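You operate a simulated robot arm through the tools that you are given. There is no shell and no other tool. Be economical: measure what you need, move in short steps, check, and stop when the job is done.

You are at the controls of a simulated robot arm. One attempt, no reset.

Task
Pour about 60 ml of engine oil into the generator's oil cup and put its lid back on.
Fine: use the blue jug on the long table and stand it back where it stood. Set down upright: blue jug.

It is judged by the outcome, as a careful person would: the job done as asked, and still so three seconds after it is handed in. It fails if anything else is knocked over, pushed out of place, dropped, spilled or broken. Lids that push on must go on centred and level and be pressed home; caps that screw on are set level and turned clockwise until they are tight.

Robot
A 7-joint arm with a two-finger gripper, on a carriage that runs on a rail from [-2.162, -0.005] to [0.218, 0] (x, y) and turns from -156 to 177 degrees about z. Base frame: it is fixed where the carriage stands at the start and does not move with it; the origin is on the floor, on the carriage's upright axis, x ahead of it, y to its left, z up. Units: m, degrees, N and s.
Its first joint turns from -149.0 to 149.0 degrees. Places, roughly: oil cup [1, 0.1, 0.6]; top of the fuel tank [1.2, 0.2, 0.6]. Payload 2.45 kg.
Tool frame: the origin (TCP) lies between the finger pads and is the grasp point; the fingertips stand 0.026 m ahead of it; z points along the fingers, y is the line along which they close. The gripper opens to 0.096 m. The gripper's body begins 0.069 m behind the TCP.
Orientation is that of the tool frame in the base frame, as [roll, pitch, yaw] about the fixed x, y, z axes, in that order (R = Rz(yaw) Ry(pitch) Rx(roll)). With the fingers straight down and closing along the base's y, the tool's x points along the base's -x, its y along +y and its z along -z.

Tools
- The arm moves only by the tool send_rows. Its argument "commands" is a list of rows, each an object of numbers (a shift or turn left out is 0, a gripper value left out holds the last): "tx", "ty", "tz": the shift along the tool's x, y, z in units of 50 mm (1.0 is 50 mm); "wx", "wy", "wz": the turn, a rotation vector about the tool's x, y, z in units of 6 degrees (1.0 is 6 degrees); "gripper": the finger opening in m, from 0 to 0.096. In form: [{"tx": .., "ty": .., "tz": .., "wx": .., "wy": .., "wz": .., "gripper": ..}, ...]. A call has 1 to 20 rows; each row shifts and turns the commanded pose from where the row before left it, along the tool's axes as they then stand. A call with a number of a shift or a turn outside -1 to 1 is refused whole. A row lasts 0.2 s, in which the tool goes at most 0.05 m and 8.6 degrees; a call with a longer step from one row to the next is refused whole, and so is a gripper value outside its range. Where a pose cannot be reached the arm comes as near as it can. A force on the tool above 40 N (or 10 N above the force at the start of the call, whichever is more), or a blocked arm, ends the call early, and 0.2 s more pass. Each finger halts on what it meets, pressing with about 27 N; the grip force reading is that of the motor and also rises with nothing between the fingers. The clock runs only during rows and for 0.2 s after the last one: add rows that do not move to give the fingers time. The reply holds the time, the measured pose of the TCP, the force on the tool along the base axes, the opening and the grip force, in the units named above and with some noise, with the torque about the TCP (base axes, N m) and any sound that the robot's microphone picked up.
- Cameras (640 x 400 px; columns grow to the right, rows downward): "scene" is now at [0.0376, 0.2011, 1.4835]; the picture's right is [0.36, -0.93, 0.00], its down [-0.57, -0.22, -0.79] and it looks along [0.74, 0.28, -0.61] (base axes); focal length 251 px, centre (320, 200). "wrist" rides on the gripper at [0.082, 0.003, -0.098] in the tool frame; the picture's right is [-0.04, 1.00, 0.00], its down [-0.73, -0.03, -0.68] and it looks along [-0.68, -0.03, 0.73] (tool axes); focal length 256 px, centre (320, 200). There is no depth. A picture from a camera that has moved, and an enlarged one, comes with that camera's place and axes in the base frame and with its lens.
- camera(camera): a new picture of that camera. The clock stands still meanwhile.
- slide_trunk(by): slides the trunk up (or, below 0, down) by that many m; the arm and the scene camera ride with it, the base frame stays. It gives what a move gives, with no picture.
- drive_base(legs): drives the robot by 1 to 6 legs, each [ahead, left, turn to the left] in m, m and degrees, along the robot's own axes; the way and the turn of a leg run together, so that a leg with both is an arc; at most 1.5 m and 180 degrees a leg. The arm and the cameras ride along, it lands a little off, and it stops where it bumps. It keeps to its track: a leg is cut to what the track allows. It gives what a move gives.
- aim_head(pan, tilt): turns the head with the scene camera to pan (to the left, within 155 degrees either way) and tilt (down, from -29 to 69), counted from straight ahead of the robot. It gives what a move gives.
- enlarge(camera, box): a new picture of the part [left, top, right, bottom] of that camera's present view, enlarged. The clock stands still meanwhile.
- close_job(): hands the job in; it is judged then, once.

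Work in short steps. Places have to be worked out from the pictures, the camera data and where the tool is seen: move nearer, look again, correct. Check each grasp and each placing, and mend what went wrong. You have 120 turns and 82 pictures in all, those below and enlarged ones among them. Open the gripper and draw the arm clear of the work before you hand the job in, unless the task says otherwise; then end with one line.

The tools are called after "Request:" as name(argument=value, ...) on one line, values as JSON. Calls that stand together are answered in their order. send_rows: Moves the arm, as the interface text tells. Its arguments: {"type":"object","properties":{"commands":{"type":"array","items":{"type":"object","properties":{"tx":{"type":"number"},"ty":{"type":"number"},"tz":{"type":"number"},"wx":{"type":"number"},"wy":{"type":"number"},"wz":{"type":"number"},"gripper":{"type":"number"}}}}},"required":["commands"]} The other tools are called the same way: slide_trunk (by) slides the trunk up or down; drive_base (legs) drives the base; aim_head (pan, tilt) turns the head that bears the scene camera; camera (camera) takes a picture; enlarge (camera, box) takes an enlarged picture of a part of a camera's view; close_job () hands the job in.

At the start:

```text
time: 0.0
tool_pos: [0.6876, 0.6023, 0.9997]
tool_rot: [180.0, 0.0, -180.0]
wrist_force: [0.4, 0.3, -0.3]
wrist_torque: [0.0, 0.03, -0.01]
opening: 0.0959
gripper_force: 0.1
trunk travel left (down, up): [-0.475, 0.235]
robot x, y, heading: [-0.0004, -0.0043, -0.1]
head pan, tilt: [20.8, 37.9]
```

scene: 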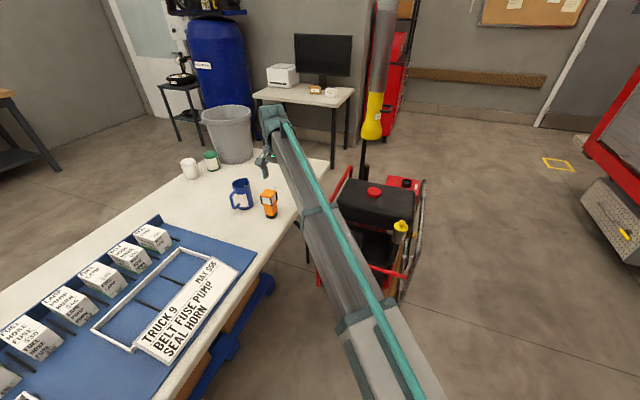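
wrist: 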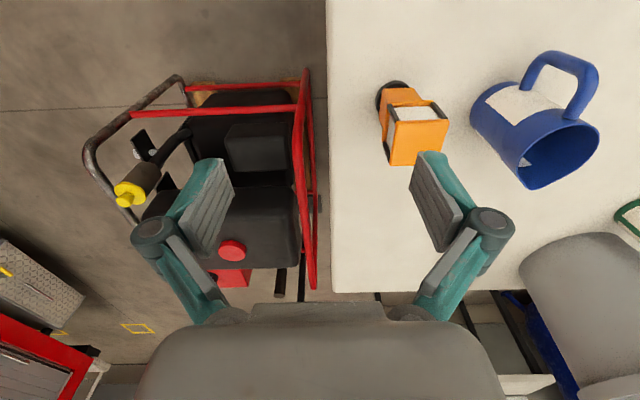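

I'll look closer at the jug and the generator's oil cup first.

Request:
enlarge(camera="scene", box=[170, 130, 330, 230])

Request:
enlarge(camera="scene", box=[300, 160, 460, 300])

Request:
enlarge(camera="wrist", box=[360, 30, 640, 205])

```text
4.00 times, centred on (250, 180) of scene
camera zoom: at [0.0376, 0.2011, 1.4835], right [0.36, -0.93, 0.0], down [-0.57, -0.22, -0.79], along [0.74, 0.28, -0.61], focal length 1004 px, centre (600, 280)
```

zoom: 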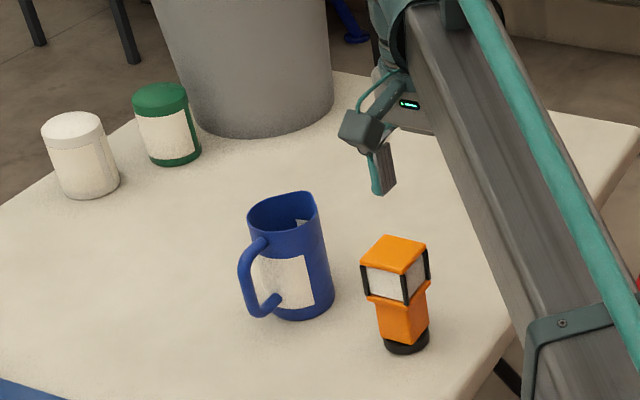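

```text
2.86 times, centred on (380, 230) of scene
camera zoom: at [0.0376, 0.2011, 1.4835], right [0.36, -0.93, 0.0], down [-0.57, -0.22, -0.79], along [0.74, 0.28, -0.61], focal length 717 px, centre (149, 114)
```

zoom: 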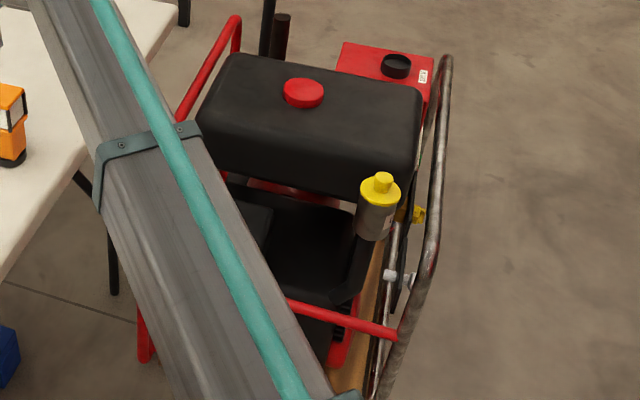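

```text
2.29 times, centred on (500, 118) of wrist
camera zoom: at [0.6055, 0.6065, 1.0972], right [0.04, 1.0, 0.0], down [0.73, -0.03, 0.68], along [0.68, -0.03, -0.73], focal length 585 px, centre (-91, 389)
```

zoom: 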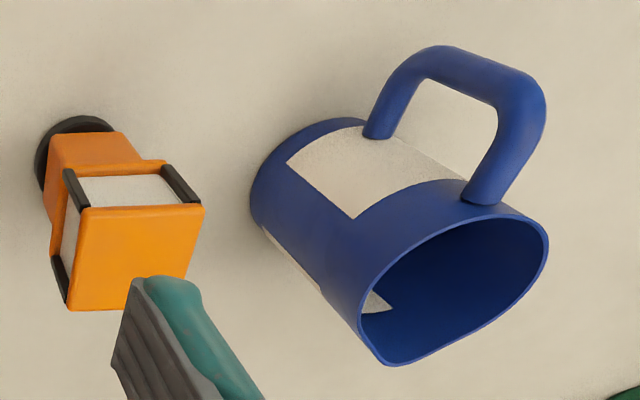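

The jug stands near (0.75, 0.84) on a table about 0.755 high, and the yellow-lidded cup is near (1.0, 0.15, 0.63). I'll drive ahead to get both within reach, then look down at the cup and jug.

Request:
drive_base(legs=[[0.215, 0, 0]])

Request:
aim_head(pan=15, tilt=45)

Request:
camera(camera="scene")

Request:
camera(camera="wrist")

```text
time: 1.7
tool_pos: [0.8989, 0.6049, 0.9982]
tool_rot: [179.9, 0.0, -179.9]
wrist_force: [-0.5, -0.7, 0.1]
wrist_torque: [0.01, 0.0, 0.0]
opening: 0.0961
gripper_force: 0.0
trunk travel left (down, up): [-0.475, 0.235]
robot x, y, heading: [0.2163, 0.0005, 0.2]
head pan, tilt: [20.8, 37.9]
```

```text
time: 2.4
tool_pos: [0.8999, 0.6034, 0.9987]
tool_rot: [180.0, 0.0, -179.9]
wrist_force: [0.7, -0.3, -0.2]
wrist_torque: [0.04, -0.02, 0.0]
opening: 0.0959
gripper_force: 0.1
trunk travel left (down, up): [-0.475, 0.235]
robot x, y, heading: [0.2179, 0.0012, 0.1]
head pan, tilt: [15.0, 45.0]
```

```text
76 pictures are left
camera scene: at [0.2502, 0.192, 1.4731], right [0.26, -0.97, 0.0], down [-0.68, -0.18, -0.71], along [0.68, 0.18, -0.71], focal length 251 px, centre (320, 200)
```

scene: 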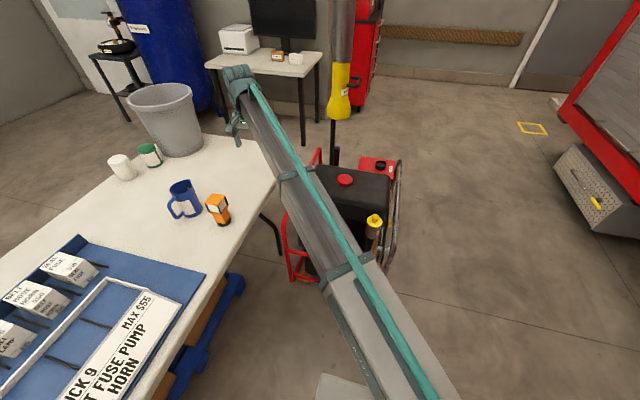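

```text
75 pictures are left
camera wrist: at [0.8196, 0.608, 1.0971], right [0.04, 1.0, 0.0], down [0.73, -0.03, 0.68], along [0.68, -0.03, -0.73], focal length 256 px, centre (320, 200)
```

wrist: 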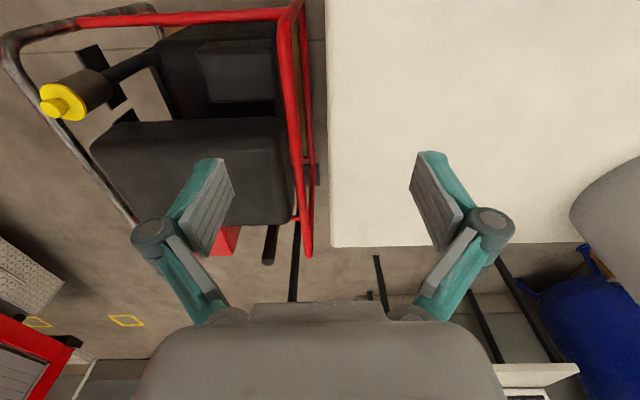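

I'll bring the tool over toward the cup at a safe height and look from there.

Request:
send_rows(commands=[{"ty": -0.9}, {"ty": -0.9}, {"ty": -0.9}, {"ty": -0.9}, {"ty": -0.9}, {"ty": -0.9}, {"ty": -0.9}, {"ty": -0.9}, {"ty": -0.9}, {"ty": -0.9}])

Request:
camera(camera="wrist")

Request:
camera(camera="scene")

```text
time: 4.6
tool_pos: [0.9012, 0.1567, 1.0013]
tool_rot: [-180.0, 0.0, -179.9]
wrist_force: [0.6, -0.1, 0.1]
wrist_torque: [0.0, 0.01, 0.03]
opening: 0.0958
gripper_force: 0.0
trunk travel left (down, up): [-0.475, 0.235]
robot x, y, heading: [0.2138, 0.0007, 0.1]
head pan, tilt: [15.0, 45.0]
```

```text
74 pictures are left
camera wrist: at [0.8208, 0.16, 1.0981], right [0.04, 1.0, 0.0], down [0.73, -0.03, 0.68], along [0.68, -0.03, -0.73], focal length 256 px, centre (320, 200)
```

wrist: 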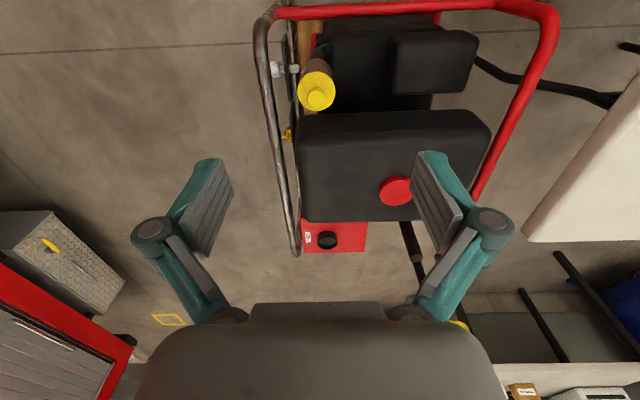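

```text
73 pictures are left
camera scene: at [0.2502, 0.1921, 1.4731], right [0.26, -0.97, 0.0], down [-0.68, -0.18, -0.71], along [0.68, 0.18, -0.71], focal length 251 px, centre (320, 200)
```

scene: 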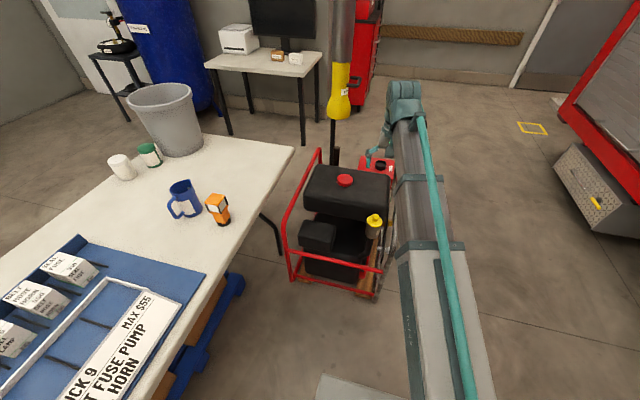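

The lid is at about (0.996, 0.145, 0.62). I'll go above it at lower height and look at it closely.

Request:
send_rows(commands=[{"tx": -0.5, "tz": 0.8}, {"tx": -0.5, "ty": -0.2, "tz": 0.8}, {"tx": -0.5, "tz": 0.8}, {"tz": 0.8}])

Request:
camera(camera="wrist")

Request:
enlarge(camera="scene", box=[320, 180, 420, 250])

```text
time: 5.6
tool_pos: [0.9775, 0.1473, 0.837]
tool_rot: [180.0, -0.1, -179.9]
wrist_force: [-0.3, 0.3, 0.9]
wrist_torque: [0.0, -0.03, -0.01]
opening: 0.0959
gripper_force: 0.2
trunk travel left (down, up): [-0.475, 0.235]
robot x, y, heading: [0.217, -0.0028, -0.1]
head pan, tilt: [15.0, 45.0]
```

```text
72 pictures are left
camera wrist: at [0.8966, 0.1494, 0.9358], right [0.04, 1.0, 0.0], down [0.73, -0.03, 0.68], along [0.68, -0.03, -0.73], focal length 256 px, centre (320, 200)
```

wrist: 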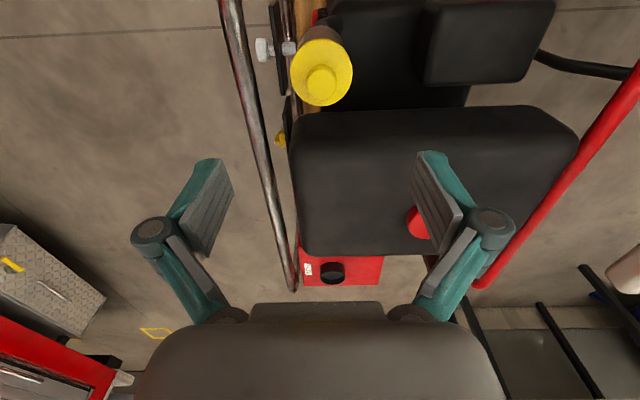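

```text
5.71 times, centred on (370, 215) of scene
camera zoom: at [0.2503, 0.192, 1.4731], right [0.26, -0.97, 0.0], down [-0.68, -0.18, -0.71], along [0.68, 0.18, -0.71], focal length 1435 px, centre (34, 114)
```

zoom: 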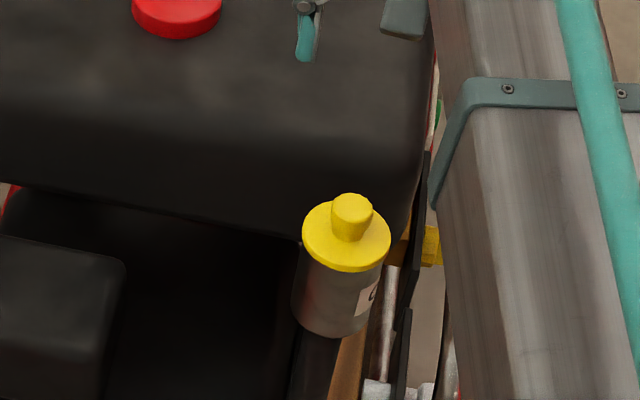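

Triangulating again: knob top about (0.978, 0.147, 0.69), flange about z 0.647. I'll zoom in to see what kind of lid it is.

Request:
enlarge(camera="wrist", box=[250, 0, 390, 120])

Request:
enlarge(camera="scene", box=[355, 207, 395, 242])

```text
3.33 times, centred on (320, 60) of wrist
camera zoom: at [0.8966, 0.1494, 0.9358], right [0.04, 1.0, 0.0], down [0.73, -0.03, 0.68], along [0.68, -0.03, -0.73], focal length 853 px, centre (320, 667)
```

zoom: 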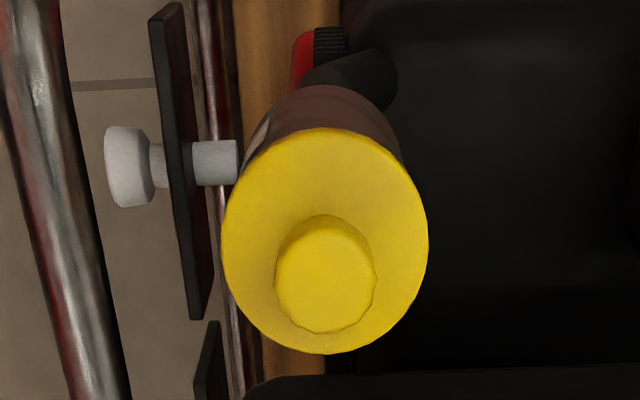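

```text
11.43 times, centred on (375, 224) of scene
camera zoom: at [0.2503, 0.192, 1.4731], right [0.26, -0.97, 0.0], down [-0.68, -0.18, -0.71], along [0.68, 0.18, -0.71], focal length 2870 px, centre (-309, -80)
```

zoom: 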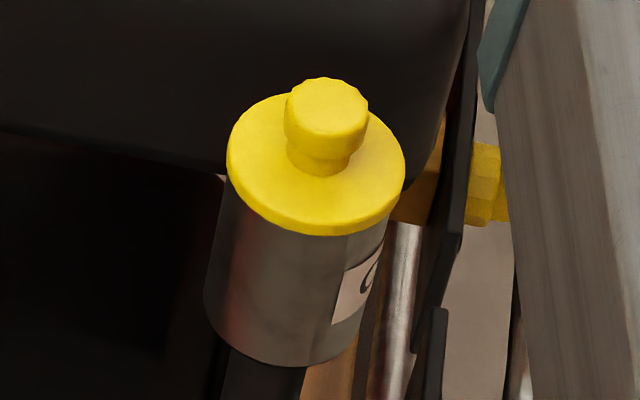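

It looks like a smooth push-on lid with a mushroom knob (head about 27 mm). I'll lower toward the knob with a narrower opening and check alignment.

Request:
send_rows(commands=[{"tz": 0.5, "gripper": 0.06}, {"tz": 0.5}, {"tz": 0.5}, {"tz": 0.5}, {}])

Request:
camera(camera="wrist")

Request:
enlarge(camera="scene", box=[345, 187, 405, 242])

```text
time: 6.8
tool_pos: [0.9782, 0.1445, 0.7385]
tool_rot: [-180.0, 0.0, -179.8]
wrist_force: [0.2, -1.0, 0.1]
wrist_torque: [-0.05, 0.0, 0.0]
opening: 0.0601
gripper_force: 0.1
trunk travel left (down, up): [-0.475, 0.235]
robot x, y, heading: [0.2178, -0.0005, -0.1]
head pan, tilt: [15.0, 45.0]
```

```text
68 pictures are left
camera wrist: at [0.8963, 0.1478, 0.8373], right [0.04, 1.0, 0.0], down [0.73, -0.03, 0.68], along [0.68, -0.03, -0.73], focal length 256 px, centre (320, 200)
```

wrist: 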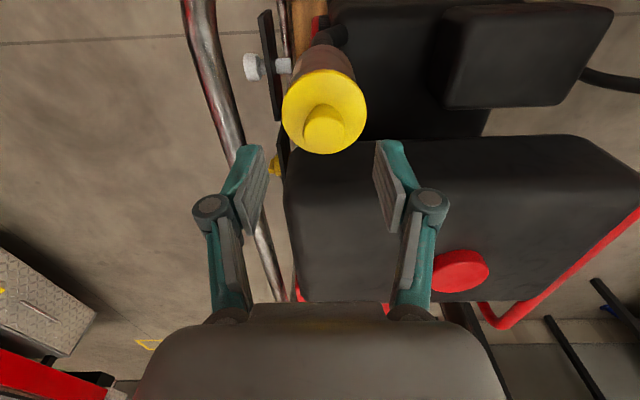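

```text
7.27 times, centred on (375, 214) of scene
camera zoom: at [0.2503, 0.192, 1.4731], right [0.26, -0.97, 0.0], down [-0.68, -0.18, -0.71], along [0.68, 0.18, -0.71], focal length 1826 px, centre (-80, 94)
```

zoom: 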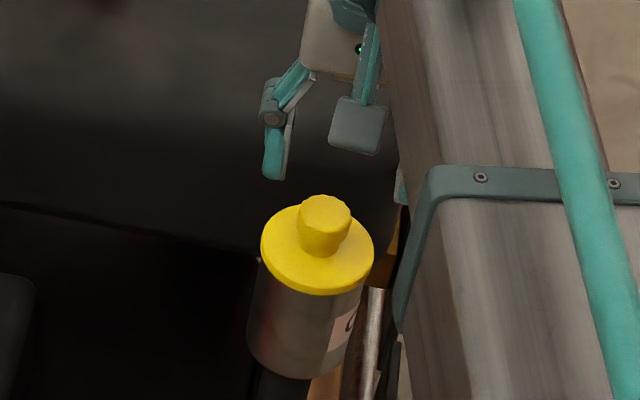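

My readings of the knob disagree between views, so I'll take a magnified view from here.

Request:
enlarge(camera="wrist", box=[240, 50, 400, 150])

```text
4.00 times, centred on (320, 100) of wrist
camera zoom: at [0.8963, 0.1478, 0.8373], right [0.04, 1.0, 0.0], down [0.73, -0.03, 0.68], along [0.68, -0.03, -0.73], focal length 1024 px, centre (320, 600)
```

zoom: 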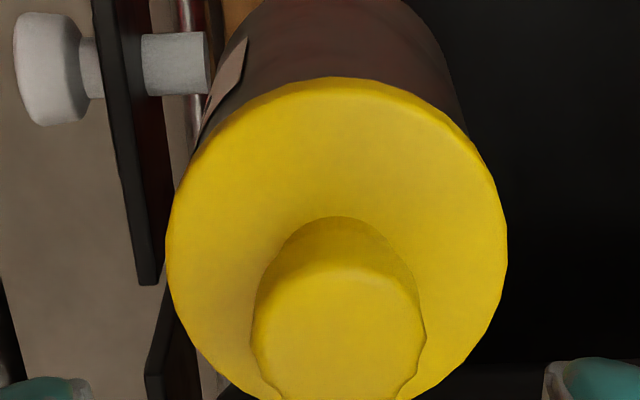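

Clearer now: knob top centre ≈ (0.983, 0.147, 0.682). I'll descend to z≈0.676 with small corrections and close on the knob head.

Request:
send_rows(commands=[{"tx": -0.1, "ty": 0.05, "tz": 0.35}, {"tz": 0.35}, {"tz": 0.3}, {"tz": 0.25}, {}])

Request:
camera(camera="wrist")

```text
time: 8.0
tool_pos: [0.9798, 0.1471, 0.6755]
tool_rot: [-180.0, 0.0, -180.0]
wrist_force: [0.7, -0.2, 0.2]
wrist_torque: [-0.01, 0.03, 0.02]
opening: 0.0598
gripper_force: 0.1
trunk travel left (down, up): [-0.475, 0.235]
robot x, y, heading: [0.2131, 0.0045, 0.4]
head pan, tilt: [15.0, 45.0]
```

```text
65 pictures are left
camera wrist: at [0.8996, 0.1502, 0.7751], right [0.04, 1.0, 0.0], down [0.73, -0.03, 0.68], along [0.68, -0.03, -0.73], focal length 256 px, centre (320, 200)
```

wrist: 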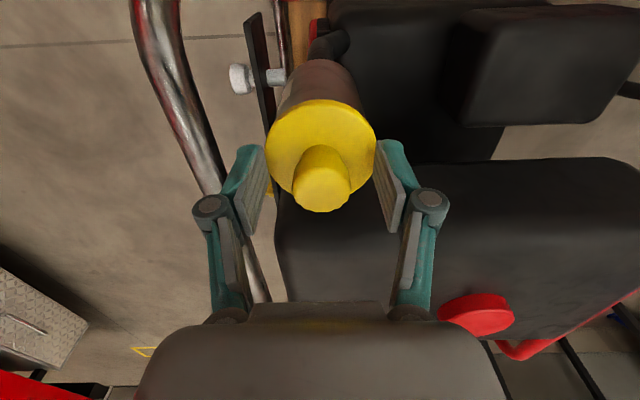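

The knob sits centred between the fingers at TCP level. Closing.

Request:
send_rows(commands=[{"gripper": 0.0}, {}, {}, {}])

```text
time: 9.0
tool_pos: [0.9801, 0.145, 0.6776]
tool_rot: [-179.9, 0.0, -179.9]
wrist_force: [-0.1, 0.4, -0.8]
wrist_torque: [0.01, 0.02, 0.0]
opening: 0.0272
gripper_force: 27.2
trunk travel left (down, up): [-0.475, 0.235]
robot x, y, heading: [0.2163, 0.0013, -0.0]
head pan, tilt: [15.0, 45.0]
heard: snap
```

Gripped at 27 mm. Lift gently, feeling the force.

Request:
send_rows(commands=[{"tz": -0.1}, {"tz": -0.1}, {"tz": -0.2}, {"tz": -0.3}, {}])

Request:
camera(camera="wrist")

```text
time: 10.2
tool_pos: [0.9808, 0.1462, 0.7103]
tool_rot: [-180.0, 0.0, -180.0]
wrist_force: [0.2, 0.2, -1.2]
wrist_torque: [0.01, 0.02, -0.01]
opening: 0.0274
gripper_force: 26.9
trunk travel left (down, up): [-0.475, 0.235]
robot x, y, heading: [0.2142, 0.0007, 0.0]
head pan, tilt: [15.0, 45.0]
```

```text
64 pictures are left
camera wrist: at [0.9004, 0.1502, 0.8098], right [0.04, 1.0, 0.0], down [0.73, -0.03, 0.68], along [0.68, -0.03, -0.73], focal length 256 px, centre (320, 200)
```

wrist: 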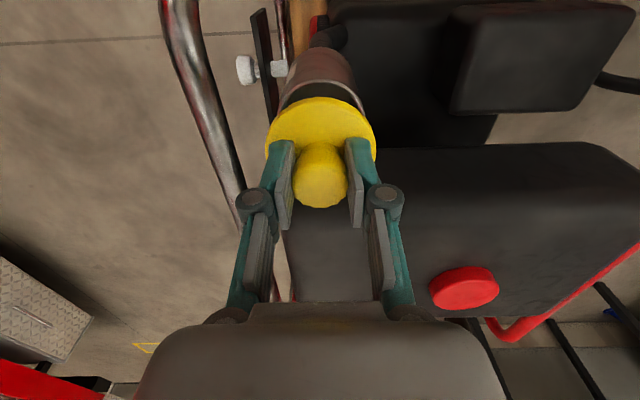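

The lid is off. I'll lift, check inside the cup, then take the lid to a clear spot on the table at about (0.635, 0.70).

Request:
send_rows(commands=[{"tz": -0.9}, {"tz": -0.9}, {"tz": -0.9}, {"tz": -0.9}, {"tz": -0.9}, {"tz": -0.9}, {"tz": -0.5}])

Request:
enlarge(camera="scene", box=[345, 200, 405, 250])

Request:
send_rows(commands=[{"tx": 0.494, "ty": 0.791}, {"tx": 0.494, "ty": 0.791}, {"tx": 0.494, "ty": 0.791}, {"tx": 0.494, "ty": 0.791}, {"tx": 0.494, "ty": 0.791}, {"tx": 0.494, "ty": 0.791}, {"tx": 0.494, "ty": 0.791}, {"tx": 0.494, "ty": 0.791}, {"tx": 0.494, "ty": 0.791}, {"tx": 0.494, "ty": 0.791}, {"tx": 0.494, "ty": 0.791}, {"tx": 0.494, "ty": 0.791}, {"tx": 0.494, "ty": 0.791}, {"tx": 0.494, "ty": 0.791}, {}])

Request:
camera(camera="wrist")

Request:
camera(camera="scene")

```text
time: 11.8
tool_pos: [0.9837, 0.1499, 1.0071]
tool_rot: [-180.0, -0.1, -179.9]
wrist_force: [-0.5, 0.5, 0.1]
wrist_torque: [0.02, -0.01, -0.01]
opening: 0.0276
gripper_force: 26.7
trunk travel left (down, up): [-0.475, 0.235]
robot x, y, heading: [0.2115, 0.0003, -0.3]
head pan, tilt: [15.0, 45.0]
```

```text
8.00 times, centred on (375, 225) of scene
camera zoom: at [0.2502, 0.192, 1.473], right [0.26, -0.97, 0.0], down [-0.68, -0.18, -0.71], along [0.68, 0.18, -0.71], focal length 2009 px, centre (-120, 0)
```

zoom: 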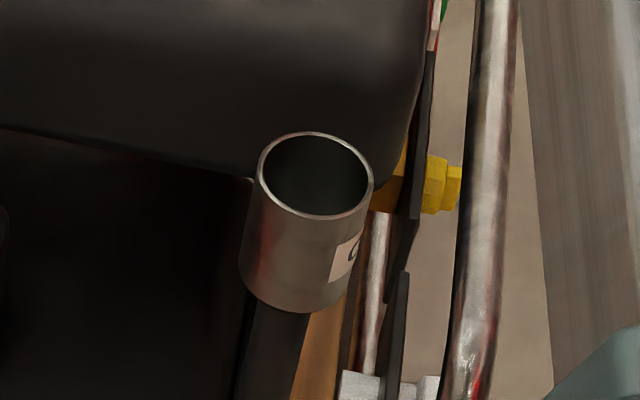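

```text
time: 15.0
tool_pos: [0.6339, 0.7008, 1.0059]
tool_rot: [-180.0, 0.1, -179.8]
wrist_force: [-0.1, 0.7, -0.8]
wrist_torque: [-0.01, 0.03, -0.02]
opening: 0.0275
gripper_force: 26.8
trunk travel left (down, up): [-0.475, 0.235]
robot x, y, heading: [0.2173, 0.0002, -0.0]
head pan, tilt: [15.0, 45.0]
```

```text
62 pictures are left
camera wrist: at [0.5542, 0.7049, 1.1039], right [0.04, 1.0, 0.0], down [0.73, -0.03, 0.68], along [0.68, -0.03, -0.73], focal length 256 px, centre (320, 200)
```

wrist: 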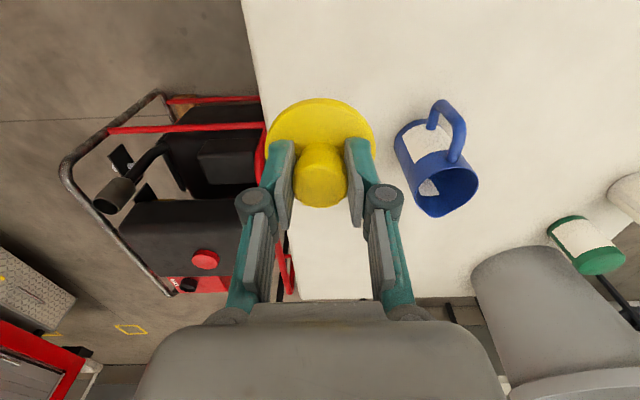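

```text
61 pictures are left
camera scene: at [0.2501, 0.1924, 1.473], right [0.26, -0.97, 0.0], down [-0.68, -0.18, -0.71], along [0.68, 0.18, -0.71], focal length 251 px, centre (320, 200)
```

scene: 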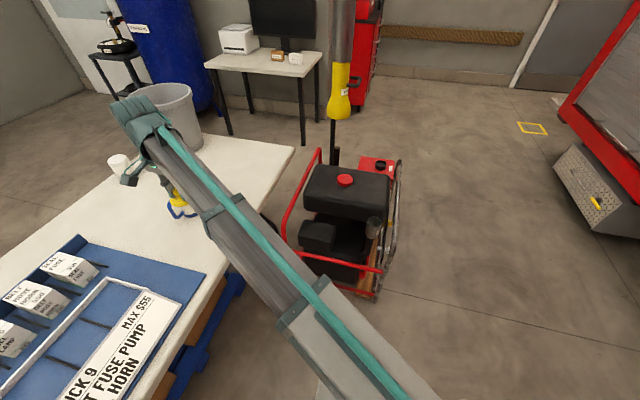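

The spot below is clear (orange tool is ahead at x≈0.74). Lowering the lid toward the table, then in small steps till contact.

Request:
send_rows(commands=[{"tz": 0.8}, {"tz": 0.8}, {"tz": 0.8}, {"tz": 0.8}, {"tz": 0.3}, {}])

Request:
camera(camera="wrist")

Request:
enlarge(camera="scene", box=[120, 170, 260, 270])

```text
time: 16.4
tool_pos: [0.6353, 0.7007, 0.8323]
tool_rot: [-180.0, -0.1, -179.9]
wrist_force: [0.4, -1.3, -0.6]
wrist_torque: [0.0, 0.01, -0.01]
opening: 0.0275
gripper_force: 27.4
trunk travel left (down, up): [-0.475, 0.235]
robot x, y, heading: [0.213, -0.0015, 0.3]
head pan, tilt: [15.0, 45.0]
```

```text
60 pictures are left
camera wrist: at [0.5544, 0.7034, 0.9302], right [0.04, 1.0, 0.0], down [0.73, -0.03, 0.68], along [0.68, -0.03, -0.73], focal length 256 px, centre (320, 200)
```

wrist: 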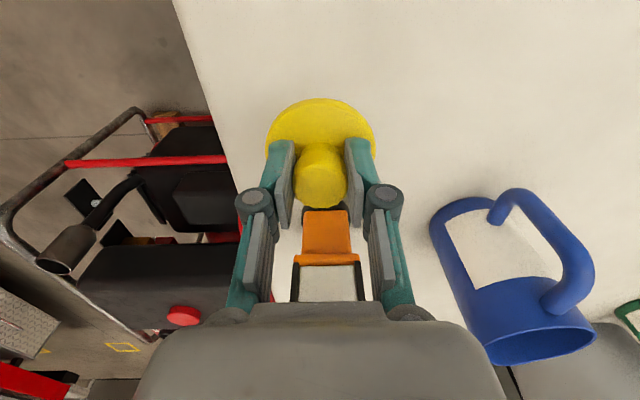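

```text
4.00 times, centred on (190, 220) of scene
camera zoom: at [0.2502, 0.192, 1.4731], right [0.26, -0.97, 0.0], down [-0.68, -0.18, -0.71], along [0.68, 0.18, -0.71], focal length 1004 px, centre (840, 120)
```

zoom: 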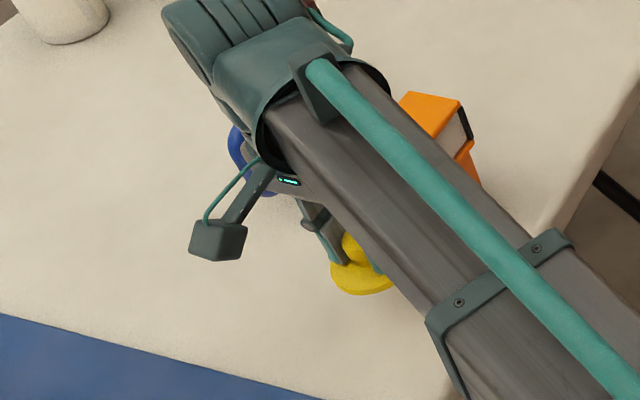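

Clear. Now slow small steps down until contact shows in the force.

Request:
send_rows(commands=[{"tz": 0.2}, {"tz": 0.2}, {"tz": 0.1}, {}])

```text
time: 17.4
tool_pos: [0.6328, 0.7006, 0.8064]
tool_rot: [-179.9, 0.1, -180.0]
wrist_force: [0.6, -0.2, -1.1]
wrist_torque: [0.06, 0.0, -0.02]
opening: 0.0273
gripper_force: 26.8
trunk travel left (down, up): [-0.475, 0.235]
robot x, y, heading: [0.2138, 0.0007, 0.3]
head pan, tilt: [15.0, 45.0]
```

No contact yet; continuing in 2 mm steps.

Request:
send_rows(commands=[{"tz": 0.04}, {"tz": 0.04}, {}])

Request:
send_rows(commands=[{"tz": 0.04}, {"tz": 0.04}, {}])

Request:
enlarge(camera="scene", box=[180, 210, 240, 260])

```text
time: 18.2
tool_pos: [0.6343, 0.6998, 0.802]
tool_rot: [180.0, 0.0, -179.9]
wrist_force: [-0.2, -0.6, 0.0]
wrist_torque: [0.02, -0.01, -0.01]
opening: 0.0272
gripper_force: 27.0
trunk travel left (down, up): [-0.475, 0.235]
robot x, y, heading: [0.2121, -0.0018, 0.1]
head pan, tilt: [15.0, 45.0]
```

```text
time: 19.0
tool_pos: [0.6333, 0.7006, 0.798]
tool_rot: [-180.0, 0.0, -179.9]
wrist_force: [0.4, -0.1, -0.1]
wrist_torque: [-0.03, 0.0, 0.01]
opening: 0.0274
gripper_force: 27.1
trunk travel left (down, up): [-0.475, 0.235]
robot x, y, heading: [0.2162, 0.0046, 0.1]
head pan, tilt: [15.0, 45.0]
```

```text
8.00 times, centred on (210, 235) of scene
camera zoom: at [0.2502, 0.192, 1.4731], right [0.26, -0.97, 0.0], down [-0.68, -0.18, -0.71], along [0.68, 0.18, -0.71], focal length 2009 px, centre (1200, -80)
```

zoom: 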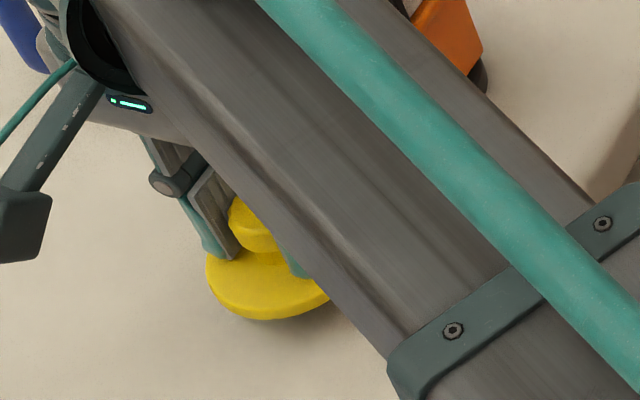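

Still slightly above the table; keep going down gently.

Request:
send_rows(commands=[{"tz": 0.05}, {"tz": 0.05}, {}])

Request:
send_rows(commands=[{"tz": 0.05}, {"tz": 0.05}, {}])

Request:
enlarge(camera="scene", box=[180, 210, 240, 260])

```text
time: 19.8
tool_pos: [0.634, 0.7003, 0.792]
tool_rot: [179.9, 0.0, -179.9]
wrist_force: [-0.2, 0.0, -0.1]
wrist_torque: [-0.01, 0.01, -0.05]
opening: 0.0271
gripper_force: 26.6
trunk travel left (down, up): [-0.475, 0.235]
robot x, y, heading: [0.2143, -0.0016, -0.0]
head pan, tilt: [15.0, 45.0]
```

```text
time: 20.6
tool_pos: [0.6339, 0.7002, 0.7876]
tool_rot: [180.0, 0.0, -179.9]
wrist_force: [-0.5, -0.3, -0.3]
wrist_torque: [-0.01, -0.02, 0.01]
opening: 0.0273
gripper_force: 27.1
trunk travel left (down, up): [-0.475, 0.235]
robot x, y, heading: [0.2154, 0.0016, -0.0]
head pan, tilt: [15.0, 45.0]
```

```text
8.00 times, centred on (210, 235) of scene
camera zoom: at [0.2502, 0.192, 1.4731], right [0.26, -0.97, 0.0], down [-0.68, -0.18, -0.71], along [0.68, 0.18, -0.71], focal length 2009 px, centre (1200, -80)
```

zoom: 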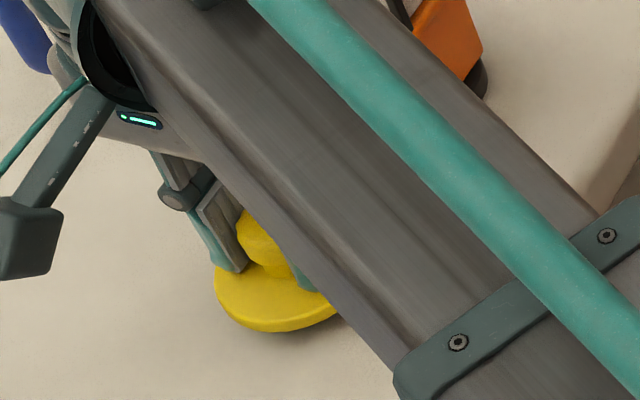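

Continue in 2.5 mm steps, watching for upward force.

Request:
send_rows(commands=[{"tz": 0.05}, {"tz": 0.05}, {}])

Request:
send_rows(commands=[{"tz": 0.05}, {"tz": 0.05}, {}])

Request:
send_rows(commands=[{"tz": 0.05}, {}])

```text
time: 21.4
tool_pos: [0.6346, 0.7012, 0.7832]
tool_rot: [-179.9, 0.0, -179.9]
wrist_force: [0.0, 0.3, -1.0]
wrist_torque: [-0.02, -0.04, -0.01]
opening: 0.0271
gripper_force: 27.1
trunk travel left (down, up): [-0.475, 0.235]
robot x, y, heading: [0.2122, 0.0031, 0.2]
head pan, tilt: [15.0, 45.0]
```

```text
time: 22.2
tool_pos: [0.6346, 0.7013, 0.7805]
tool_rot: [179.8, 0.2, -180.0]
wrist_force: [4.4, 4.7, 30.7]
wrist_torque: [0.14, -0.34, 0.03]
opening: 0.0271
gripper_force: 27.0
trunk travel left (down, up): [-0.475, 0.235]
robot x, y, heading: [0.2155, -0.0013, 0.1]
head pan, tilt: [15.0, 45.0]
```

```text
time: 22.8
tool_pos: [0.6328, 0.7009, 0.7782]
tool_rot: [179.8, 0.2, -179.8]
wrist_force: [4.7, 6.4, 35.7]
wrist_torque: [0.14, -0.23, 0.0]
opening: 0.0276
gripper_force: 27.1
trunk travel left (down, up): [-0.475, 0.235]
robot x, y, heading: [0.2172, 0.002, 0.2]
head pan, tilt: [15.0, 45.0]
```

Contact at z≈0.78. Ease up 3 mm, open, and lift clear.

Request:
send_rows(commands=[{"tz": -0.07}, {"gripper": 0.07}, {}, {}, {"tz": -0.5}, {"tz": -0.8}, {"tz": -0.9}, {"tz": -0.9}, {"tz": -0.9}, {}])

Request:
camera(camera="wrist")

```text
time: 25.0
tool_pos: [0.6356, 0.7002, 0.9806]
tool_rot: [179.9, 0.1, -179.9]
wrist_force: [-0.1, 0.2, -0.7]
wrist_torque: [0.0, 0.0, -0.03]
opening: 0.0699
gripper_force: 0.0
trunk travel left (down, up): [-0.475, 0.235]
robot x, y, heading: [0.2169, 0.0017, 0.2]
head pan, tilt: [15.0, 45.0]
```

```text
56 pictures are left
camera wrist: at [0.5552, 0.7032, 1.0788], right [0.04, 1.0, 0.0], down [0.73, -0.03, 0.68], along [0.68, -0.03, -0.73], focal length 256 px, centre (320, 200)
```

wrist: 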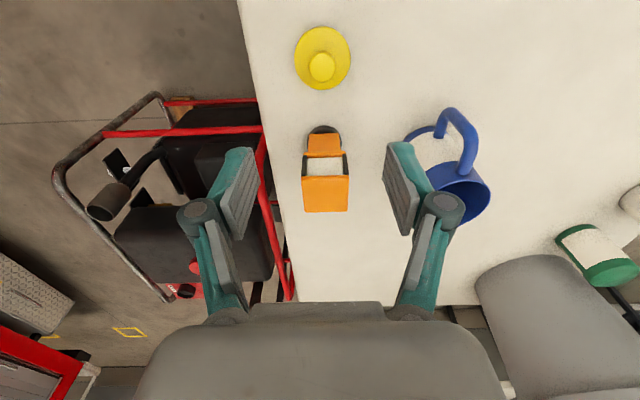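

The lid is standing safely. Now over to the jug for a closer look.

Request:
send_rows(commands=[{"tx": -0.2, "ty": 0.4, "tz": -0.7, "gripper": 0.096}, {"tx": -0.2, "ty": 0.4, "tz": -0.7}, {"tx": -0.2, "ty": 0.45}, {"tx": -0.2, "ty": 0.4}, {"ty": 0.4}, {"ty": 0.4}, {}])

Request:
camera(camera="wrist")

Request:
enlarge(camera="scene", box=[140, 160, 260, 240])

```text
time: 26.6
tool_pos: [0.6749, 0.8226, 1.049]
tool_rot: [179.9, -0.1, -179.9]
wrist_force: [-0.5, -0.4, -0.4]
wrist_torque: [-0.02, 0.0, -0.07]
opening: 0.0959
gripper_force: 0.1
trunk travel left (down, up): [-0.475, 0.235]
robot x, y, heading: [0.2162, 0.0039, 0.0]
head pan, tilt: [15.0, 45.0]
```

```text
55 pictures are left
camera wrist: at [0.5935, 0.8262, 1.1473], right [0.04, 1.0, 0.0], down [0.73, -0.03, 0.68], along [0.68, -0.03, -0.73], focal length 256 px, centre (320, 200)
```

wrist: 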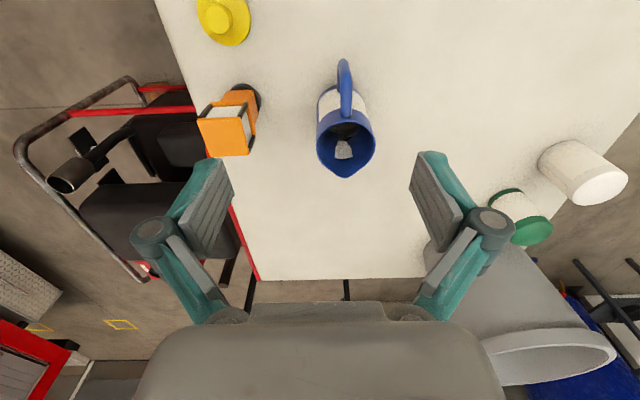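

```text
5.00 times, centred on (200, 200) of scene
camera zoom: at [0.2502, 0.1921, 1.473], right [0.26, -0.97, 0.0], down [-0.68, -0.18, -0.71], along [0.68, 0.18, -0.71], focal length 1255 px, centre (920, 200)
```

zoom: 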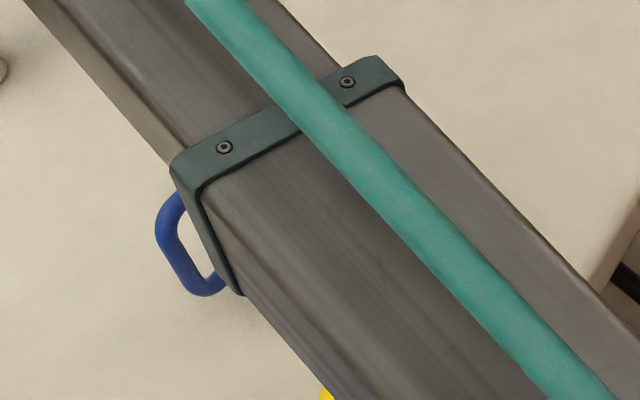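

The handle points to −x and the spout to +x, so a top grip closing along y fits. For pouring I want the spout turned toward me, so I test in free air whether the wrist can turn 180°.

Request:
send_rows(commands=[{"tz": -0.5, "wz": 1}, {"wz": 1}, {"wz": 1}, {"wz": 1}, {"wz": 1}, {"wz": 1}, {"wz": 1}, {"wz": 1}, {"wz": 1}, {"wz": 1}, {"wz": 1}, {"wz": 1}, {"wz": 1}, {"wz": 1}, {"wz": 1}, {"wz": 1}, {"wz": 1}, {"wz": 1}, {"wz": 1}, {"wz": 1}])

Request:
enlarge(camera="wrist", box=[160, 0, 480, 200])

```text
time: 30.8
tool_pos: [0.6854, 0.8184, 1.0735]
tool_rot: [179.8, 0.0, 70.3]
wrist_force: [0.2, -0.4, 0.2]
wrist_torque: [0.01, 0.02, 0.02]
opening: 0.096
gripper_force: 0.1
out of reach, approached as far as the arm can: row 19, 20
trunk travel left (down, up): [-0.475, 0.235]
robot x, y, heading: [0.2153, 0.0022, -0.1]
head pan, tilt: [15.0, 45.0]
```

```text
2.00 times, centred on (320, 100) of wrist
camera zoom: at [0.7171, 0.894, 1.1724], right [0.93, -0.38, 0.0], down [-0.28, -0.68, 0.68], along [-0.25, -0.63, -0.73], focal length 512 px, centre (320, 400)
```

zoom: 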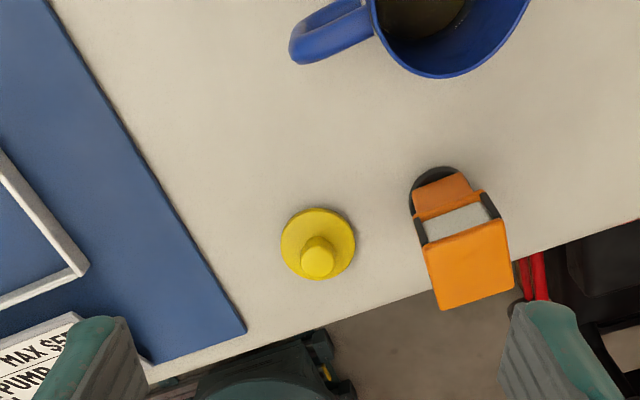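

The wrist reaches tool yaw ≈ 70° here (about 12° short of a full flip relative to the arm), enough to pour toward the robot. Rotating back and measuring the jug.

Request:
send_rows(commands=[{"wz": -1}, {"wz": -1}, {"wz": -1}, {"wz": -1}, {"wz": -1}, {"wz": -1}, {"wz": -1}, {"wz": -1}, {"wz": -1}, {"wz": -1}, {"wz": -1}, {"wz": -1}, {"wz": -1}, {"wz": -1}, {"wz": -1}, {"wz": -1}, {"wz": -1}, {"wz": -1}, {}])

Request:
enlarge(camera="wrist", box=[240, 20, 440, 200])

```text
time: 34.8
tool_pos: [0.6853, 0.8162, 1.074]
tool_rot: [-179.8, 0.1, 178.4]
wrist_force: [-0.4, 0.2, -0.1]
wrist_torque: [-0.01, 0.03, 0.01]
opening: 0.096
gripper_force: 0.0
trunk travel left (down, up): [-0.475, 0.235]
robot x, y, heading: [0.2171, 0.0009, 0.2]
head pan, tilt: [15.0, 45.0]
```

```text
2.22 times, centred on (340, 110) of wrist
camera zoom: at [0.6049, 0.8237, 1.1727], right [0.07, 1.0, 0.0], down [0.73, -0.05, 0.68], along [0.68, -0.05, -0.73], focal length 569 px, centre (276, 400)
```

zoom: 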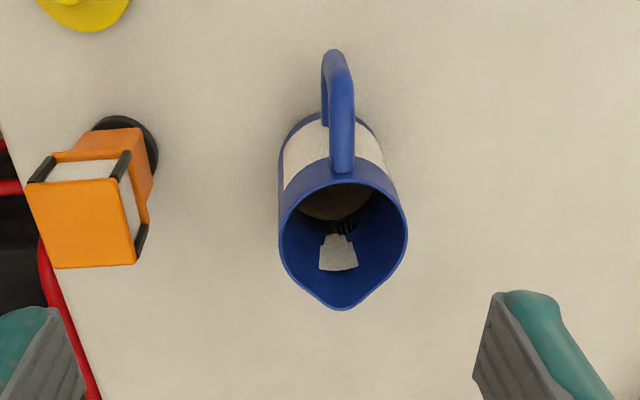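

Jug axis ≈ (0.757, 0.850), rim z≈0.88, body ≈71 mm, spout along +x. I'll move over it (it's at the reach limit) and see if the arm attains it.

Request:
send_rows(commands=[{"tx": -0.36, "ty": 0.17, "wz": -0.27}, {"tx": -0.36, "ty": 0.17}, {"tx": -0.36, "ty": 0.17}, {"tx": -0.36, "ty": 0.17, "tz": 0.4}, {"tz": 0.8}, {}])

Request:
camera(camera="wrist")

```text
time: 36.2
tool_pos: [0.7579, 0.8524, 1.0121]
tool_rot: [-179.8, 0.1, -180.0]
wrist_force: [-0.4, -0.9, 0.1]
wrist_torque: [-0.01, -0.01, -0.02]
opening: 0.0956
gripper_force: 0.0
trunk travel left (down, up): [-0.475, 0.235]
robot x, y, heading: [0.2152, 0.0041, 0.1]
head pan, tilt: [15.0, 45.0]
```

```text
51 pictures are left
camera wrist: at [0.6771, 0.8556, 1.1108], right [0.04, 1.0, 0.0], down [0.73, -0.03, 0.68], along [0.68, -0.03, -0.73], focal length 256 px, centre (320, 200)
```

wrist: 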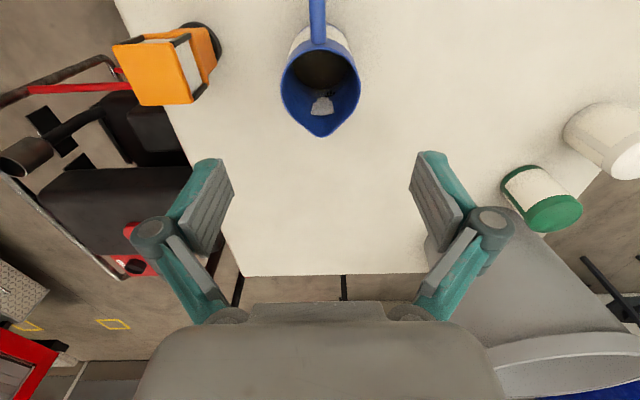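

Well aligned: rim centre ≈ (0.760, 0.853) under the TCP. Descending around the jug, with a check part-way.

Request:
send_rows(commands=[{"tz": 0.5, "tx": -0.03}, {"tz": 0.5}, {"tz": 0.5}, {"tz": 0.4}, {}])

Request:
camera(camera="wrist")

```text
time: 37.4
tool_pos: [0.7598, 0.851, 0.9186]
tool_rot: [-179.9, 0.1, 179.9]
wrist_force: [0.1, 0.3, 0.5]
wrist_torque: [0.01, 0.0, -0.01]
opening: 0.096
gripper_force: 0.0
trunk travel left (down, up): [-0.475, 0.235]
robot x, y, heading: [0.2167, 0.003, 0.1]
head pan, tilt: [15.0, 45.0]
```

```text
50 pictures are left
camera wrist: at [0.6793, 0.8548, 1.0173], right [0.04, 1.0, 0.0], down [0.73, -0.03, 0.68], along [0.68, -0.03, -0.73], focal length 256 px, centre (320, 200)
```

wrist: 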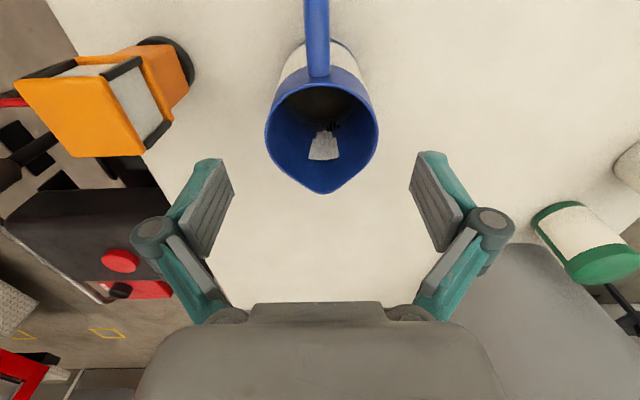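

Centred. Lower 10 cm to straddle the jug's upper body.

Request:
send_rows(commands=[{"tz": 0.4}, {"tz": 0.4}, {"tz": 0.4}, {"tz": 0.4}, {"tz": 0.35}, {}])

Request:
camera(camera="wrist")

```text
time: 38.8
tool_pos: [0.7606, 0.8514, 0.8209]
tool_rot: [-179.9, 0.1, 180.0]
wrist_force: [1.2, 0.3, -0.4]
wrist_torque: [0.01, 0.0, 0.01]
opening: 0.096
gripper_force: 0.1
trunk travel left (down, up): [-0.475, 0.235]
robot x, y, heading: [0.2143, -0.0017, -0.2]
head pan, tilt: [15.0, 45.0]
```

```text
49 pictures are left
camera wrist: at [0.6796, 0.8554, 0.9202], right [0.04, 1.0, 0.0], down [0.73, -0.03, 0.68], along [0.68, -0.03, -0.73], focal length 256 px, centre (320, 200)
```

wrist: 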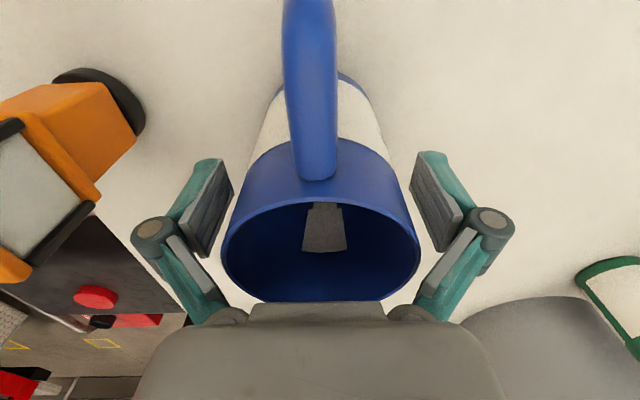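

The jug sits between the pads with the gripper body just above the rim. Closing.

Request:
send_rows(commands=[{"gripper": 0.06}, {}, {}, {}, {}])

Request:
send_rows(commands=[{"tz": -0.1}, {"tz": -0.2}, {"tz": -0.3}, {}, {}, {}])

Request:
camera(camera="wrist")

```text
time: 40.0
tool_pos: [0.7609, 0.8515, 0.8233]
tool_rot: [-180.0, 0.1, 179.8]
wrist_force: [2.3, 4.0, 12.8]
wrist_torque: [-0.06, 0.08, -0.03]
opening: 0.0769
gripper_force: 27.0
trunk travel left (down, up): [-0.475, 0.235]
robot x, y, heading: [0.2211, 0.0027, 0.1]
head pan, tilt: [15.0, 45.0]
```

```text
time: 41.4
tool_pos: [0.7602, 0.852, 0.8525]
tool_rot: [-179.8, 0.1, 179.9]
wrist_force: [-0.1, 0.2, -2.1]
wrist_torque: [-0.01, 0.0, 0.02]
opening: 0.0748
gripper_force: 27.3
trunk travel left (down, up): [-0.475, 0.235]
robot x, y, heading: [0.2156, -0.0013, 0.2]
head pan, tilt: [15.0, 45.0]
```

```text
48 pictures are left
camera wrist: at [0.6788, 0.8549, 0.9506], right [0.04, 1.0, 0.0], down [0.73, -0.03, 0.68], along [0.68, -0.03, -0.73], focal length 256 px, centre (320, 200)
```

wrist: 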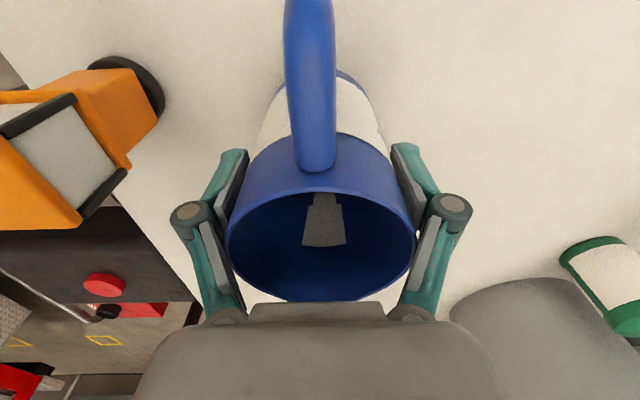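

Opening 75 mm; force −2.1 N. I check from the scene camera that the jug is lifted off the table.

Request:
send_rows(commands=[{"tz": -0.4}, {"tz": -0.4}, {}, {}, {}])

Request:
enlarge(camera="scene", box=[120, 140, 260, 250])

Request:
camera(camera="wrist")

```text
time: 42.6
tool_pos: [0.7599, 0.8502, 0.8927]
tool_rot: [-179.9, 0.1, 179.8]
wrist_force: [-0.1, -0.9, -2.2]
wrist_torque: [-0.03, 0.0, 0.01]
opening: 0.0746
gripper_force: 27.4
trunk travel left (down, up): [-0.475, 0.235]
robot x, y, heading: [0.2155, -0.0006, 0.1]
head pan, tilt: [15.0, 45.0]
```

```text
3.64 times, centred on (190, 195) of scene
camera zoom: at [0.2504, 0.1922, 1.473], right [0.26, -0.97, 0.0], down [-0.68, -0.18, -0.71], along [0.68, 0.18, -0.71], focal length 913 px, centre (793, 218)
```

zoom: 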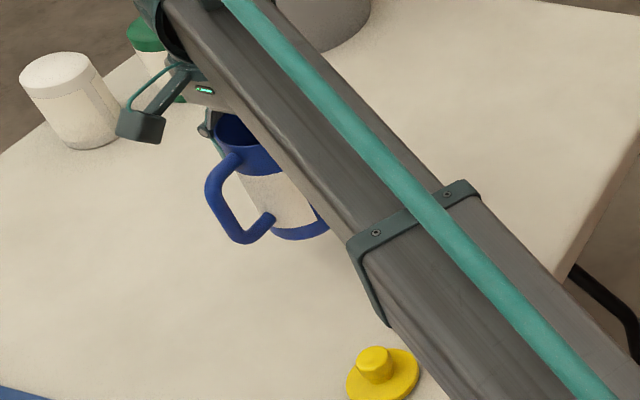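

```text
46 pictures are left
camera wrist: at [0.6781, 0.8545, 0.9905], right [0.04, 1.0, 0.0], down [0.73, -0.03, 0.68], along [0.68, -0.03, -0.73], focal length 256 px, centre (320, 200)
```

wrist: 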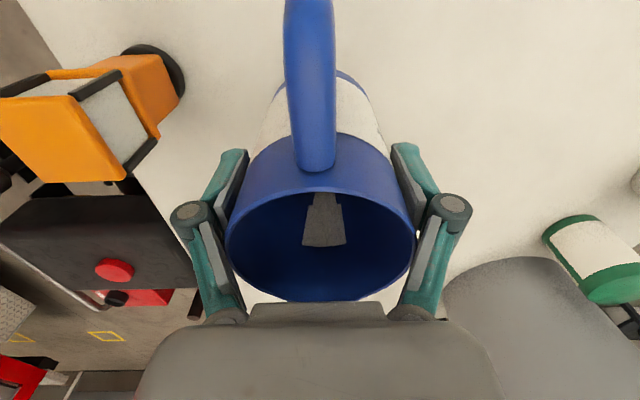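

The jug is held upright and clear. Lifting, then carrying it smoothly toward the cup (keeping well away from the hanging yellow hose near (1.3, 0.39)).

Request:
send_rows(commands=[{"tz": -0.3}, {"tz": -0.5}, {"tz": -0.6}, {"tz": -0.6}, {"tz": -0.5}, {"tz": -0.3}, {}])

Request:
send_rows(commands=[{"tx": -0.12, "ty": -0.3}, {"tx": -0.2, "ty": -0.5}, {"tx": -0.3, "ty": -0.75}, {"tx": -0.34, "ty": -0.84}, {"tx": -0.34, "ty": -0.84}, {"tx": -0.34, "ty": -0.84}, {"tx": -0.34, "ty": -0.84}, {"tx": -0.34, "ty": -0.84}, {"tx": -0.34, "ty": -0.84}, {"tx": -0.34, "ty": -0.84}, {"tx": -0.34, "ty": -0.84}, {"tx": -0.34, "ty": -0.84}, {"tx": -0.34, "ty": -0.84}, {"tx": -0.34, "ty": -0.84}, {"tx": -0.34, "ty": -0.84}, {"tx": -0.34, "ty": -0.84}, {"tx": -0.3, "ty": -0.74}, {"tx": -0.2, "ty": -0.5}, {"tx": -0.12, "ty": -0.3}, {}])

```text
time: 44.2
tool_pos: [0.7596, 0.85, 1.0306]
tool_rot: [-179.8, 0.1, 179.8]
wrist_force: [0.6, -0.5, -2.3]
wrist_torque: [0.0, -0.01, 0.03]
opening: 0.0742
gripper_force: 27.3
trunk travel left (down, up): [-0.475, 0.235]
robot x, y, heading: [0.2164, 0.0033, 0.0]
head pan, tilt: [15.0, 45.0]
```

```text
time: 48.4
tool_pos: [1.0417, 0.1476, 1.0342]
tool_rot: [-179.8, 0.2, 179.8]
wrist_force: [-0.5, -0.4, -2.0]
wrist_torque: [-0.01, 0.01, -0.03]
opening: 0.0744
gripper_force: 27.1
trunk travel left (down, up): [-0.475, 0.235]
robot x, y, heading: [0.218, -0.002, -0.0]
head pan, tilt: [15.0, 45.0]
```

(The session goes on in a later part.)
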